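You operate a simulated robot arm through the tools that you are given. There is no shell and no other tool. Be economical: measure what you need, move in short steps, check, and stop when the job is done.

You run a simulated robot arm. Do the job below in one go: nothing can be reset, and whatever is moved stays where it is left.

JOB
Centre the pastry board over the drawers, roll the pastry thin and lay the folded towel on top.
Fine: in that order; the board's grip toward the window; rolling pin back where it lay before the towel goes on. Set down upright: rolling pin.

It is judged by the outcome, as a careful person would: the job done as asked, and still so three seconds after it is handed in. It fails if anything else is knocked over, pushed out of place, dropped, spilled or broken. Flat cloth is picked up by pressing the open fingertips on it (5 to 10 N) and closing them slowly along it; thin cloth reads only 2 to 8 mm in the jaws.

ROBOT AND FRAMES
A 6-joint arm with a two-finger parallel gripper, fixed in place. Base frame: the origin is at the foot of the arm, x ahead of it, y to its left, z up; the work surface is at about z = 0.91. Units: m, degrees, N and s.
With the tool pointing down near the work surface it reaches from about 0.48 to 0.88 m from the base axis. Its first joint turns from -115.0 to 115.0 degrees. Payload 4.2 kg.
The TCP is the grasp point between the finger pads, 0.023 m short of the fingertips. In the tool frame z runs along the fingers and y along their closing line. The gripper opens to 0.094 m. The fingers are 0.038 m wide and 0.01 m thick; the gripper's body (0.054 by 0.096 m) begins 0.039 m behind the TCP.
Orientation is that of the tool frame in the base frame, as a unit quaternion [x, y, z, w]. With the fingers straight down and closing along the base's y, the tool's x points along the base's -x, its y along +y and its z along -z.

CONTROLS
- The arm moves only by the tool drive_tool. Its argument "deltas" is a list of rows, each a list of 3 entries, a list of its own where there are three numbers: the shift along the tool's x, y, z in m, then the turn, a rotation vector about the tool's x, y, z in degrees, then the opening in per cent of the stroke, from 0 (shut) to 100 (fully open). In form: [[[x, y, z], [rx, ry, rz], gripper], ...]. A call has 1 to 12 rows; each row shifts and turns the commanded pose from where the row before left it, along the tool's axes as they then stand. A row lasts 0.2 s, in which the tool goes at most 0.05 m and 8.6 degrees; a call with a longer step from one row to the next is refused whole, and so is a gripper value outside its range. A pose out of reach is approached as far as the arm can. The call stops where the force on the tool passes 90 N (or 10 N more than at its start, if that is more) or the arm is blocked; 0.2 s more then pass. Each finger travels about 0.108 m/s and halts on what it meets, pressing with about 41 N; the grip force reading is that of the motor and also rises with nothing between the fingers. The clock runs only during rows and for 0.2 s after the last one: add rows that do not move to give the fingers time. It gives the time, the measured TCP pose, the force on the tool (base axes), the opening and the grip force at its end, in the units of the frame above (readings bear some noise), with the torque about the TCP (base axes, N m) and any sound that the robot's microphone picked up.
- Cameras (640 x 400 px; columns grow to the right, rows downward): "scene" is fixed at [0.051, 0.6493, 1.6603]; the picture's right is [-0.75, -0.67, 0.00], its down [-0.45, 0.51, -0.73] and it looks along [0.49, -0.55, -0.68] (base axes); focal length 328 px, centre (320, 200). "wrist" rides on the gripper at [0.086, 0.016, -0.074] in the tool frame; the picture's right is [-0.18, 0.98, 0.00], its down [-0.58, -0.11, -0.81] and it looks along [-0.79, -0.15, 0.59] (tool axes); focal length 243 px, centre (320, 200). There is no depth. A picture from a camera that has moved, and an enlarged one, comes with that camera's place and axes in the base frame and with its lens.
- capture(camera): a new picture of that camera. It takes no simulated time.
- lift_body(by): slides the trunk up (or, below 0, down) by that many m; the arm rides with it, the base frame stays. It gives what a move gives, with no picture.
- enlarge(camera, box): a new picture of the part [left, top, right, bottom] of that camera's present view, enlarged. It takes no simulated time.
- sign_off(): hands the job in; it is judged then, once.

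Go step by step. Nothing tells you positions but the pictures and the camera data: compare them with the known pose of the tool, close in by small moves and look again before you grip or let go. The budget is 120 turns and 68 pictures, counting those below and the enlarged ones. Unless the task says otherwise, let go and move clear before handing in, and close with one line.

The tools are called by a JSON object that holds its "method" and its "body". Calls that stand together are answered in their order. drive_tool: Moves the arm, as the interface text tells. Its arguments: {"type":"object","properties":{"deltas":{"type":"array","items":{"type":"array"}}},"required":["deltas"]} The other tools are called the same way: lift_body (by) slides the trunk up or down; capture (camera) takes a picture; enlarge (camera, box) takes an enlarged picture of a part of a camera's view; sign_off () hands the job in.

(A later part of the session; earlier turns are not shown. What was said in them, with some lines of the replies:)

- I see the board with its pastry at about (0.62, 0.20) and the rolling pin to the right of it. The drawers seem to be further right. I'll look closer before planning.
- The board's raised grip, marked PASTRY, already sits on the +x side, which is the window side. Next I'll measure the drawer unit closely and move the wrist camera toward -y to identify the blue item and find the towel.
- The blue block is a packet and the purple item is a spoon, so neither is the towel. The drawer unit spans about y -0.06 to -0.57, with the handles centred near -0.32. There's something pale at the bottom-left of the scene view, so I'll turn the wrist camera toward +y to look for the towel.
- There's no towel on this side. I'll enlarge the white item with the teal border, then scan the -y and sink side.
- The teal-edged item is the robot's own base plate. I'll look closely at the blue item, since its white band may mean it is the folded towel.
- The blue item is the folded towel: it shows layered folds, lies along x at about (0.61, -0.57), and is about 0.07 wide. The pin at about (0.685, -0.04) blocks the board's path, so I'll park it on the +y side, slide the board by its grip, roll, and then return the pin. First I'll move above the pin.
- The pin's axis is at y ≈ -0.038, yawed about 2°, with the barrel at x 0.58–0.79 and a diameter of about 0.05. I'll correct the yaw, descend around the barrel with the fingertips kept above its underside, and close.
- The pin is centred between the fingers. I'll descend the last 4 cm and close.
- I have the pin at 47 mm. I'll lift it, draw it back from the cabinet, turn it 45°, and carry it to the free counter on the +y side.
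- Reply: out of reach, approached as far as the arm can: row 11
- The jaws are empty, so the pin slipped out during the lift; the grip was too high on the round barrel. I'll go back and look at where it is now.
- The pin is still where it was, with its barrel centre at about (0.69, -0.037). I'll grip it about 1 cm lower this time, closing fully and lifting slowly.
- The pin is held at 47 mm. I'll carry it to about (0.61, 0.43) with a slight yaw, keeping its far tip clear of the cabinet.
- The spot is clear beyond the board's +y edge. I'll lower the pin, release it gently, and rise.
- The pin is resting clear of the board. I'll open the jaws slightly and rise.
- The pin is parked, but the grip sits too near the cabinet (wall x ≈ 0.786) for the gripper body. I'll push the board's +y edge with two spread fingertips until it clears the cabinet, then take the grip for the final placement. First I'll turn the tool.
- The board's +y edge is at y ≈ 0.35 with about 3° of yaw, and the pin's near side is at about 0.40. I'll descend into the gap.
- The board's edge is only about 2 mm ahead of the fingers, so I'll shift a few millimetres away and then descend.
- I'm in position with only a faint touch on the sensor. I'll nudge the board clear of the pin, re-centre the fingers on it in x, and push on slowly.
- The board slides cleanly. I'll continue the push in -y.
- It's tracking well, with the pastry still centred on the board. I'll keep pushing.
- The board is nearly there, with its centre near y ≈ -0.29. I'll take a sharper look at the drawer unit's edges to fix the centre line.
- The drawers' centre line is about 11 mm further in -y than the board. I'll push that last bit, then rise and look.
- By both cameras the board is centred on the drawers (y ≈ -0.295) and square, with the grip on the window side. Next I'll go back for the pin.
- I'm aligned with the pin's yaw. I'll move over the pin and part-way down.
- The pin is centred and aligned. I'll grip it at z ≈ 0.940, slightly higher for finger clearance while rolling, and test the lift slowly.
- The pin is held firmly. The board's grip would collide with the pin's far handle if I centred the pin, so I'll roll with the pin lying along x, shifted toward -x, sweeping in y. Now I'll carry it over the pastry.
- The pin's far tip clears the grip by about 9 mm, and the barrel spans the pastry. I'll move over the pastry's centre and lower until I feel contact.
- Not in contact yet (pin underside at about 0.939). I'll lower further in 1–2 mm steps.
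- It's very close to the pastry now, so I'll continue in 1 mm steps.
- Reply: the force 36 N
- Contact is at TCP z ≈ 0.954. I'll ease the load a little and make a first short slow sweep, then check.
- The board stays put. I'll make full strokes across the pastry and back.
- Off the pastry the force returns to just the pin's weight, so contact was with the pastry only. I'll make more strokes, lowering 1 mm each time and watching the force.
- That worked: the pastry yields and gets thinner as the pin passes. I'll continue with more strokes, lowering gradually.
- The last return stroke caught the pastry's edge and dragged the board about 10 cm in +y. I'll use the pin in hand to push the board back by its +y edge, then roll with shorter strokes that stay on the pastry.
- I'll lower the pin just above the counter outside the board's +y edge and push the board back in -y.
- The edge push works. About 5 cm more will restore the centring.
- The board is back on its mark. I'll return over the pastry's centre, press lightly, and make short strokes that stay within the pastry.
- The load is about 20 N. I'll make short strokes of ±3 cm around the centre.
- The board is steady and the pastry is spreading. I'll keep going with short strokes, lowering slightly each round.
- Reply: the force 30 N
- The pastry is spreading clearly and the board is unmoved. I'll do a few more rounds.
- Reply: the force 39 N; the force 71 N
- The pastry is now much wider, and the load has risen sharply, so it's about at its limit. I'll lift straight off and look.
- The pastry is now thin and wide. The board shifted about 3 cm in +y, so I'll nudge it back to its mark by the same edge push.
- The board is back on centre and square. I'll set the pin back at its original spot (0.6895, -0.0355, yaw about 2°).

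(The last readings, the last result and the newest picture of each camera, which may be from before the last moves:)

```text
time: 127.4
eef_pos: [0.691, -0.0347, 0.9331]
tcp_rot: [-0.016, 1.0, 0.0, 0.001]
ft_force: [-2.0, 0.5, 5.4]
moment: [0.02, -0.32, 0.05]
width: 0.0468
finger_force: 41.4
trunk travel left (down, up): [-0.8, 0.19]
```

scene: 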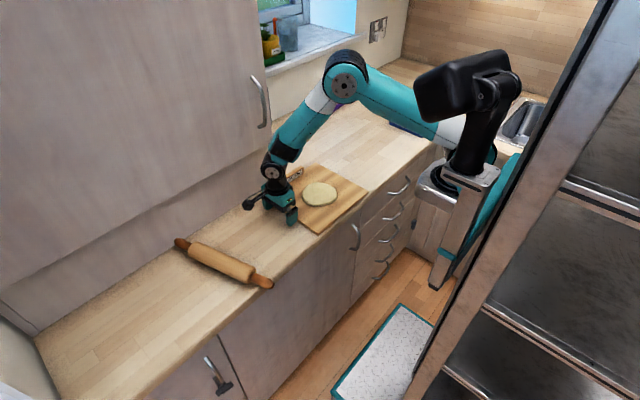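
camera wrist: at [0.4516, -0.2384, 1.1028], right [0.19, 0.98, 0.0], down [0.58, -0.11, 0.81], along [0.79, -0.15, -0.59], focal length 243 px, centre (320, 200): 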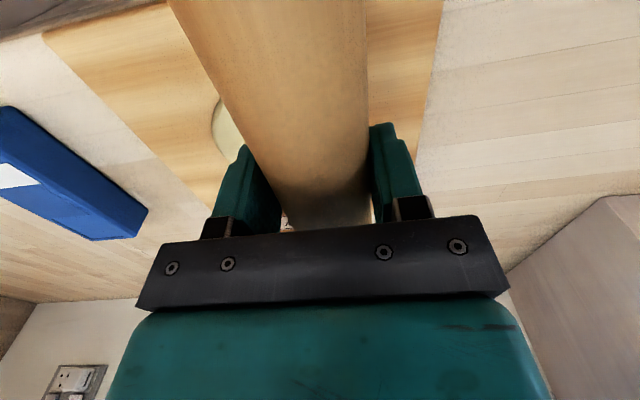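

The pin has touched down. I'll release slowly and rise.

{"method": "drive_tool", "body": {"deltas": [[[0, 0, -0.0005], [0, 0, 0], 30], [[0, 0, 0], [0, 0, 0], 48], [[0, 0, 0], [0, 0, 0], 53], [[0, 0, 0], [0, 0, 0], 58], [[0, 0, 0], [0, 0, 0], 64], [[0, 0, 0], [0, 0, 0], 64], [[0, 0, -0.01], [0, 0, 0], 64], [[0, 0, -0.03], [0, 0, 0], 64], [[0, 0, -0.04], [0, 0, 0], 64], [[0, 0, -0.04], [0, 0, 0], 64], [[0, 0, -0.04], [0, 0, 0], 64]]}}

{"method": "drive_tool", "body": {"deltas": [[[0.027, -0.045, -0.005], [0, 0, 0], 100], [[0.027, -0.04, 0], [0, 0, 0], 100], [[0.027, -0.04, 0], [0, 0, 0], 100], [[0.01, -0.045, 0], [0, 0, 0], 100], [[0, -0.045, 0], [0, 0, 0], 100], [[0, -0.045, 0], [0, 0, 0], 100], [[0, -0.045, 0], [0, 0, 0], 100], [[0, -0.045, 0], [0, 0, 0], 100], [[0, -0.045, 0], [0, 0, 0], 100], [[0, -0.045, 0], [0, 0, 0], 100], [[0, -0.045, 0], [0, 0, 0], 100], [[0, -0.045, 0], [0, 0, 1.9], 100]]}}

{"method": "capture", "body": {"camera": "wrist"}}

{"method": "capture", "body": {"camera": "scene"}}

```text
time: 129.8
eef_pos: [0.6905, -0.033, 1.0948]
tcp_rot: [-0.017, 1.0, 0.0, 0.0]
ft_force: [0.4, -0.1, 0.3]
moment: [0.01, 0.03, -0.04]
width: 0.0604
finger_force: 0.0
trunk travel left (down, up): [-0.8, 0.19]
```

```text
refused: row 1 steps farther than a row can; nothing moved
```

```text
12 pictures are left
camera wrist: at [0.6035, -0.0202, 1.168], right [0.15, 0.99, 0.0], down [0.59, -0.09, 0.81], along [0.8, -0.12, -0.59], focal length 243 px, centre (320, 200)
```

wrist: 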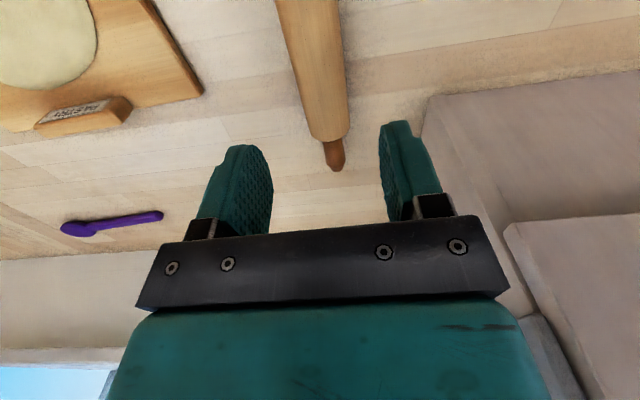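

```text
11 pictures are left
```

scene: 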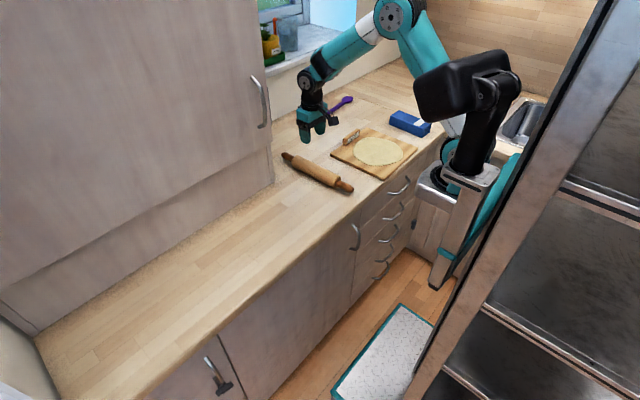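

The pin is back exactly where it lay. Next is the towel: centre about (0.605, -0.563), 0.165 × 0.064 × 0.045. I'll move above it.

{"method": "drive_tool", "body": {"deltas": [[[0, 0, -0.02], [0, 0, 1.9], 100], [[0.0078, -0.048, 0], [0, 0, 0], 100], [[0.0078, -0.048, 0], [0, 0, 0], 100], [[0.0078, -0.048, 0], [0, 0, 0], 100], [[0.0078, -0.048, 0], [0, 0, 0], 100], [[0.0078, -0.048, 0], [0, 0, 0], 100], [[0.0078, -0.048, 0], [0, 0, 0], 100], [[0.0078, -0.048, 0], [0, 0, 0], 100], [[0.0078, -0.048, 0], [0, 0, 0], 100], [[0.0078, -0.048, 0], [0, 0, 0], 100], [[0.0078, -0.048, 0], [0, 0, 0], 100], [[0.0075, -0.05, 0], [0, 0, 0], 100]]}}

{"method": "drive_tool", "body": {"deltas": [[[0, 0, 0.05], [0, 0, 0], 100], [[0, 0, 0.03], [0, 0, 0], 100], [[0, 0, 0], [0, 0, 0], 100]]}}

{"method": "capture", "body": {"camera": "wrist"}}

```text
refused: row 12 steps farther than a row can; nothing moved
```

```text
time: 130.6
eef_pos: [0.6907, -0.0344, 1.0126]
tcp_rot: [-0.017, 1.0, 0.0, 0.0]
ft_force: [-0.5, -0.2, -0.1]
moment: [0.03, 0.01, -0.01]
width: 0.094
finger_force: 0.0
trunk travel left (down, up): [-0.8, 0.19]
```

```text
10 pictures are left
camera wrist: at [0.6023, -0.0214, 1.0847], right [0.15, 0.99, 0.0], down [0.58, -0.09, 0.81], along [0.8, -0.12, -0.59], focal length 243 px, centre (320, 200)
```

wrist: 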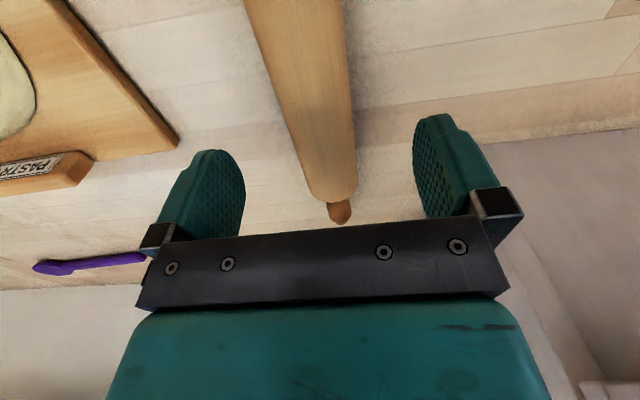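

The long move was refused, so only the descent ran, and nothing was touched. I'll rise and go over in shorter rows.

{"method": "drive_tool", "body": {"deltas": [[[0, 0, -0.05], [0, 0, 1.9], 100], [[0, 0, -0.05], [0, 0, 0], 100], [[0.0075, -0.046, 0], [0, 0, 0], 100], [[0.0075, -0.046, 0], [0, 0, 0], 100], [[0.0075, -0.046, 0], [0, 0, 0], 100], [[0.0075, -0.046, 0], [0, 0, 0], 100], [[0.0075, -0.046, 0], [0, 0, 0], 100], [[0.0075, -0.046, 0], [0, 0, 0], 100], [[0.0075, -0.046, 0], [0, 0, 0], 100], [[0.0075, -0.046, 0], [0, 0, 0], 100], [[0.0075, -0.046, 0], [0, 0, 0], 100], [[0.0075, -0.046, 0], [0, 0, 0], 100]]}}

{"method": "drive_tool", "body": {"deltas": [[[0.0055, -0.046, 0], [0, 0, 0], 100], [[0.0055, -0.023, 0], [0, 0, 0], 100], [[0, 0, 0.04], [0, 0, 0], 100], [[0, 0, 0.04], [0, 0, 0], 100], [[0, 0, 0], [0, 0, 0], 100]]}}

{"method": "capture", "body": {"camera": "wrist"}}

```text
time: 133.2
eef_pos: [0.6129, -0.4922, 1.115]
tcp_rot: [-0.001, 1.0, 0.0, -0.001]
ft_force: [-0.3, -0.5, 0.2]
moment: [-0.08, -0.02, -0.02]
width: 0.0941
finger_force: 0.1
trunk travel left (down, up): [-0.8, 0.19]
```

```text
time: 134.4
eef_pos: [0.6055, -0.5623, 1.0352]
tcp_rot: [0.0, 1.0, 0.0, 0.0]
ft_force: [-0.2, 0.6, 0.2]
moment: [0.0, -0.03, 0.03]
width: 0.0939
finger_force: 0.2
trunk travel left (down, up): [-0.8, 0.19]
```

```text
9 pictures are left
camera wrist: at [0.5191, -0.5467, 1.1088], right [0.18, 0.98, 0.0], down [0.58, -0.11, 0.81], along [0.79, -0.15, -0.59], focal length 243 px, centre (320, 200)
```

wrist: 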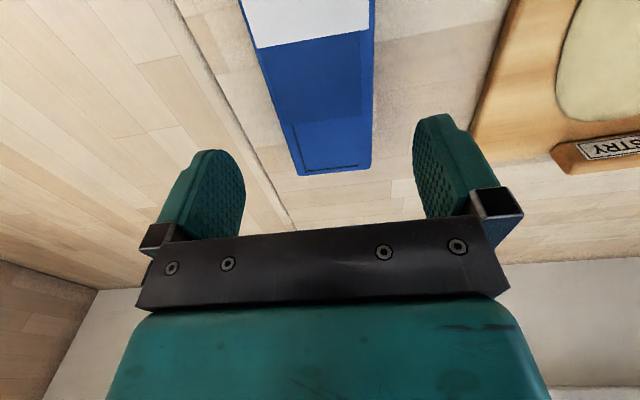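

The towel is centred at y ≈ -0.5635, right under the tool. I'll descend to z ≈ 0.937 and close gently.

{"method": "drive_tool", "body": {"deltas": [[[0, -0.001, 0.04], [0, 0, 0], 100], [[0, 0, 0.035], [0, 0, 0], 100], [[0, 0, 0.02], [0, 0, 0], 100], [[0, 0, 0.003], [0, 0, 0], 100], [[0, 0, 0], [0, 0, 0], 85], [[0, 0, 0], [0, 0, 0], 75], [[0, 0, 0], [0, 0, 0], 68], [[0, 0, 0], [0, 0, 0], 62], [[0, 0, 0], [0, 0, 0], 55], [[0, 0, 0], [0, 0, 0], 50], [[0, 0, 0], [0, 0, 0], 50]]}}

{"method": "drive_tool", "body": {"deltas": [[[0, 0, -0.005], [0, 0, 0], 45], [[0, 0, -0.01], [0, 0, 0], 45], [[0, 0, -0.015], [0, 0, 0], 45]]}}

{"method": "enlarge", "body": {"camera": "scene", "box": [330, 70, 450, 190]}}

```text
time: 136.8
eef_pos: [0.6052, -0.5631, 0.9368]
tcp_rot: [0.0, 1.0, -0.001, 0.0]
ft_force: [-0.2, 1.1, 0.4]
moment: [-0.03, -0.01, -0.01]
width: 0.0699
finger_force: 41.1
trunk travel left (down, up): [-0.8, 0.19]
```

```text
time: 137.6
eef_pos: [0.6052, -0.5656, 0.9665]
tcp_rot: [0.001, 1.0, 0.0, 0.0]
ft_force: [0.8, 0.1, -1.3]
moment: [0.01, 0.04, -0.01]
width: 0.0695
finger_force: 40.6
trunk travel left (down, up): [-0.8, 0.19]
```

```text
3.33 times, centred on (390, 130) of scene
camera zoom: at [0.051, 0.6493, 1.6603], right [-0.75, -0.67, 0.0], down [-0.45, 0.51, -0.73], along [0.49, -0.55, -0.68], focal length 1094 px, centre (87, 433)
```

zoom: 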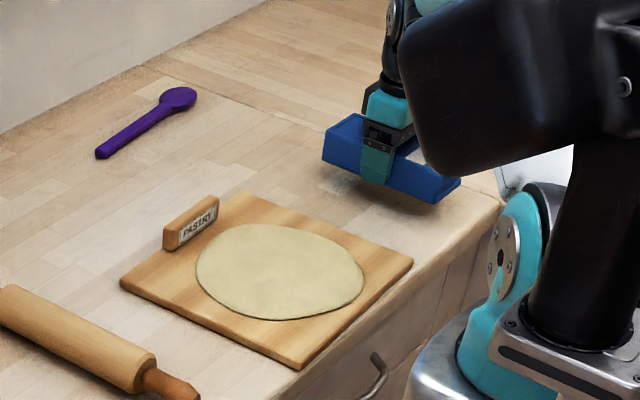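

The towel is held rigidly at 70 mm. I'll lift it and carry it over the pastry's centre (0.60, -0.296).

{"method": "drive_tool", "body": {"deltas": [[[0, 0, -0.03], [0, 0, 0], 45], [[0, 0, -0.04], [0, 0, 0], 45], [[0.0007, 0.038, 0], [0, 0, 0], 45], [[0.0007, 0.038, 0], [0, 0, 0], 45], [[0.0007, 0.038, 0], [0, 0, 0], 45], [[0.0007, 0.038, 0], [0, 0, 0], 45], [[0.0007, 0.038, 0], [0, 0, 0], 45], [[0.0007, 0.038, 0], [0, 0, 0], 45], [[0.001, 0.04, 0], [0, 0, 0], 45], [[0, 0, 0.03], [0, 0, 0], 45], [[0, 0, 0], [0, 0, 0], 45]]}}

{"method": "enlarge", "body": {"camera": "scene", "box": [290, 90, 430, 230]}}

```text
time: 140.0
eef_pos: [0.5984, -0.3007, 1.0047]
tcp_rot: [0.0, 1.0, 0.0, -0.001]
ft_force: [0.5, -0.2, -0.2]
moment: [-0.03, 0.01, -0.02]
width: 0.0697
finger_force: 41.4
trunk travel left (down, up): [-0.8, 0.19]
```

```text
2.86 times, centred on (360, 160) of scene
camera zoom: at [0.051, 0.6493, 1.6603], right [-0.75, -0.67, 0.0], down [-0.45, 0.51, -0.73], along [0.49, -0.55, -0.68], focal length 938 px, centre (206, 314)
```

zoom: 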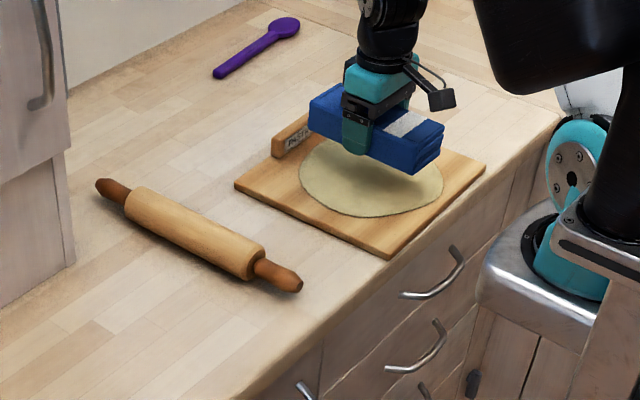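

The towel is over the pastry and clear of the grip. I'll lower it to contact.

{"method": "drive_tool", "body": {"deltas": [[[0, 0.003, 0.02], [0, 0, 0], 45], [[0, 0, 0.02], [0, 0, 0], 45], [[0, 0, 0.01], [0, 0, 0], 45], [[0, 0, 0.002], [0, 0, 0], 45], [[0, 0, 0], [0, 0, 0], 45]]}}

{"method": "drive_tool", "body": {"deltas": [[[0, 0, 0.002], [0, 0, 0], 45], [[0, 0, 0], [0, 0, 0], 45]]}}

{"method": "drive_tool", "body": {"deltas": [[[0, 0, 0.002], [0, 0, 0], 45], [[0, 0, 0], [0, 0, 0], 45]]}}

```text
time: 141.2
eef_pos: [0.5985, -0.2945, 0.9537]
tcp_rot: [-0.001, 1.0, 0.0, 0.0]
ft_force: [-0.2, 0.3, -0.5]
moment: [-0.01, 0.02, 0.0]
width: 0.0697
finger_force: 40.6
trunk travel left (down, up): [-0.8, 0.19]
```

```text
time: 141.8
eef_pos: [0.5998, -0.2926, 0.9509]
tcp_rot: [0.0, 1.0, 0.0, 0.0]
ft_force: [0.3, 1.2, -0.7]
moment: [0.02, 0.0, 0.01]
width: 0.0693
finger_force: 40.9
trunk travel left (down, up): [-0.8, 0.19]
```

```text
time: 142.4
eef_pos: [0.5987, -0.2931, 0.9512]
tcp_rot: [0.0, 1.0, 0.0, 0.0]
ft_force: [0.4, 1.0, 3.8]
moment: [0.05, 0.25, -0.06]
width: 0.0695
finger_force: 41.4
trunk travel left (down, up): [-0.8, 0.19]
```

Contact made. I'll release slowly and rise clear.

{"method": "drive_tool", "body": {"deltas": [[[0, 0, 0], [0, 0, 0], 70], [[0, 0, 0], [0, 0, 0], 78], [[0, 0, 0], [0, 0, 0], 88], [[0, 0, 0], [0, 0, 0], 96], [[0, 0, 0], [0, 0, 0], 96], [[0, 0, -0.01], [0, 0, 0], 96], [[0, 0, -0.03], [0, 0, 0], 96], [[0, 0, -0.04], [0, 0, 0], 96], [[0, 0, -0.05], [0, 0, 0], 96], [[0, 0, -0.05], [0, 0, 0], 96], [[0.03, 0, -0.03], [0, 0, 0], 96], [[0.03, 0, 0], [0, 0, 0], 96]]}}

{"method": "enlarge", "body": {"camera": "scene", "box": [270, 80, 430, 240]}}

{"method": "capture", "body": {"camera": "wrist"}}

```text
time: 145.0
eef_pos: [0.5406, -0.2941, 1.1634]
tcp_rot: [-0.001, 1.0, 0.0, 0.0]
ft_force: [0.7, 0.0, 0.8]
moment: [-0.02, 0.07, 0.07]
width: 0.0904
finger_force: 0.1
trunk travel left (down, up): [-0.8, 0.19]
```

```text
2.50 times, centred on (350, 160) of scene
camera zoom: at [0.051, 0.6493, 1.6603], right [-0.75, -0.67, 0.0], down [-0.45, 0.51, -0.73], along [0.49, -0.55, -0.68], focal length 820 px, centre (245, 300)
```

zoom: 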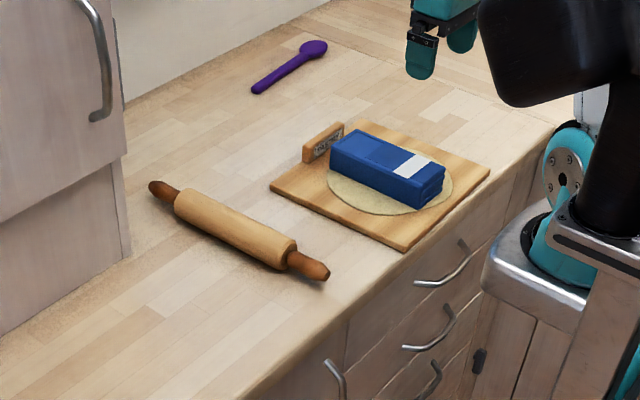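

```text
5 pictures are left
camera wrist: at [0.4534, -0.2783, 1.236], right [0.18, 0.98, 0.0], down [0.58, -0.11, 0.81], along [0.79, -0.15, -0.59], focal length 243 px, centre (320, 200)
```

wrist: 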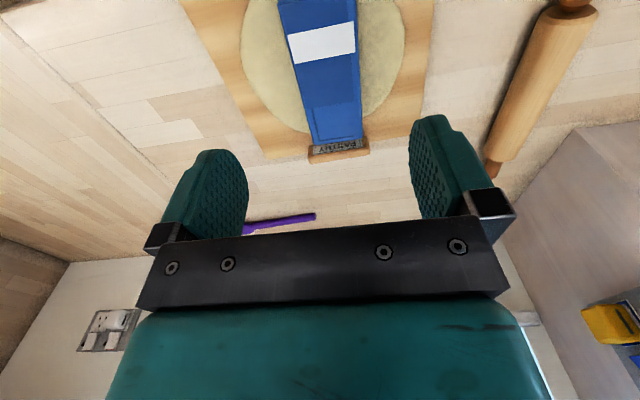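

The board is centred over the drawers with its grip toward the window. The thinned pastry has the folded towel on top, and the pin is back on its spot. The arm is clear, so I'm handing in.

{"method": "sign_off", "body": {}}

```text
The job is handed in.
```

The job is handed in: the board is centred over the drawers with its grip toward the window, the pastry is rolled thin, the pin is lying back where it was, and the folded towel is on top. The board slid twice while I was rolling and I pushed it back to its mark each time.
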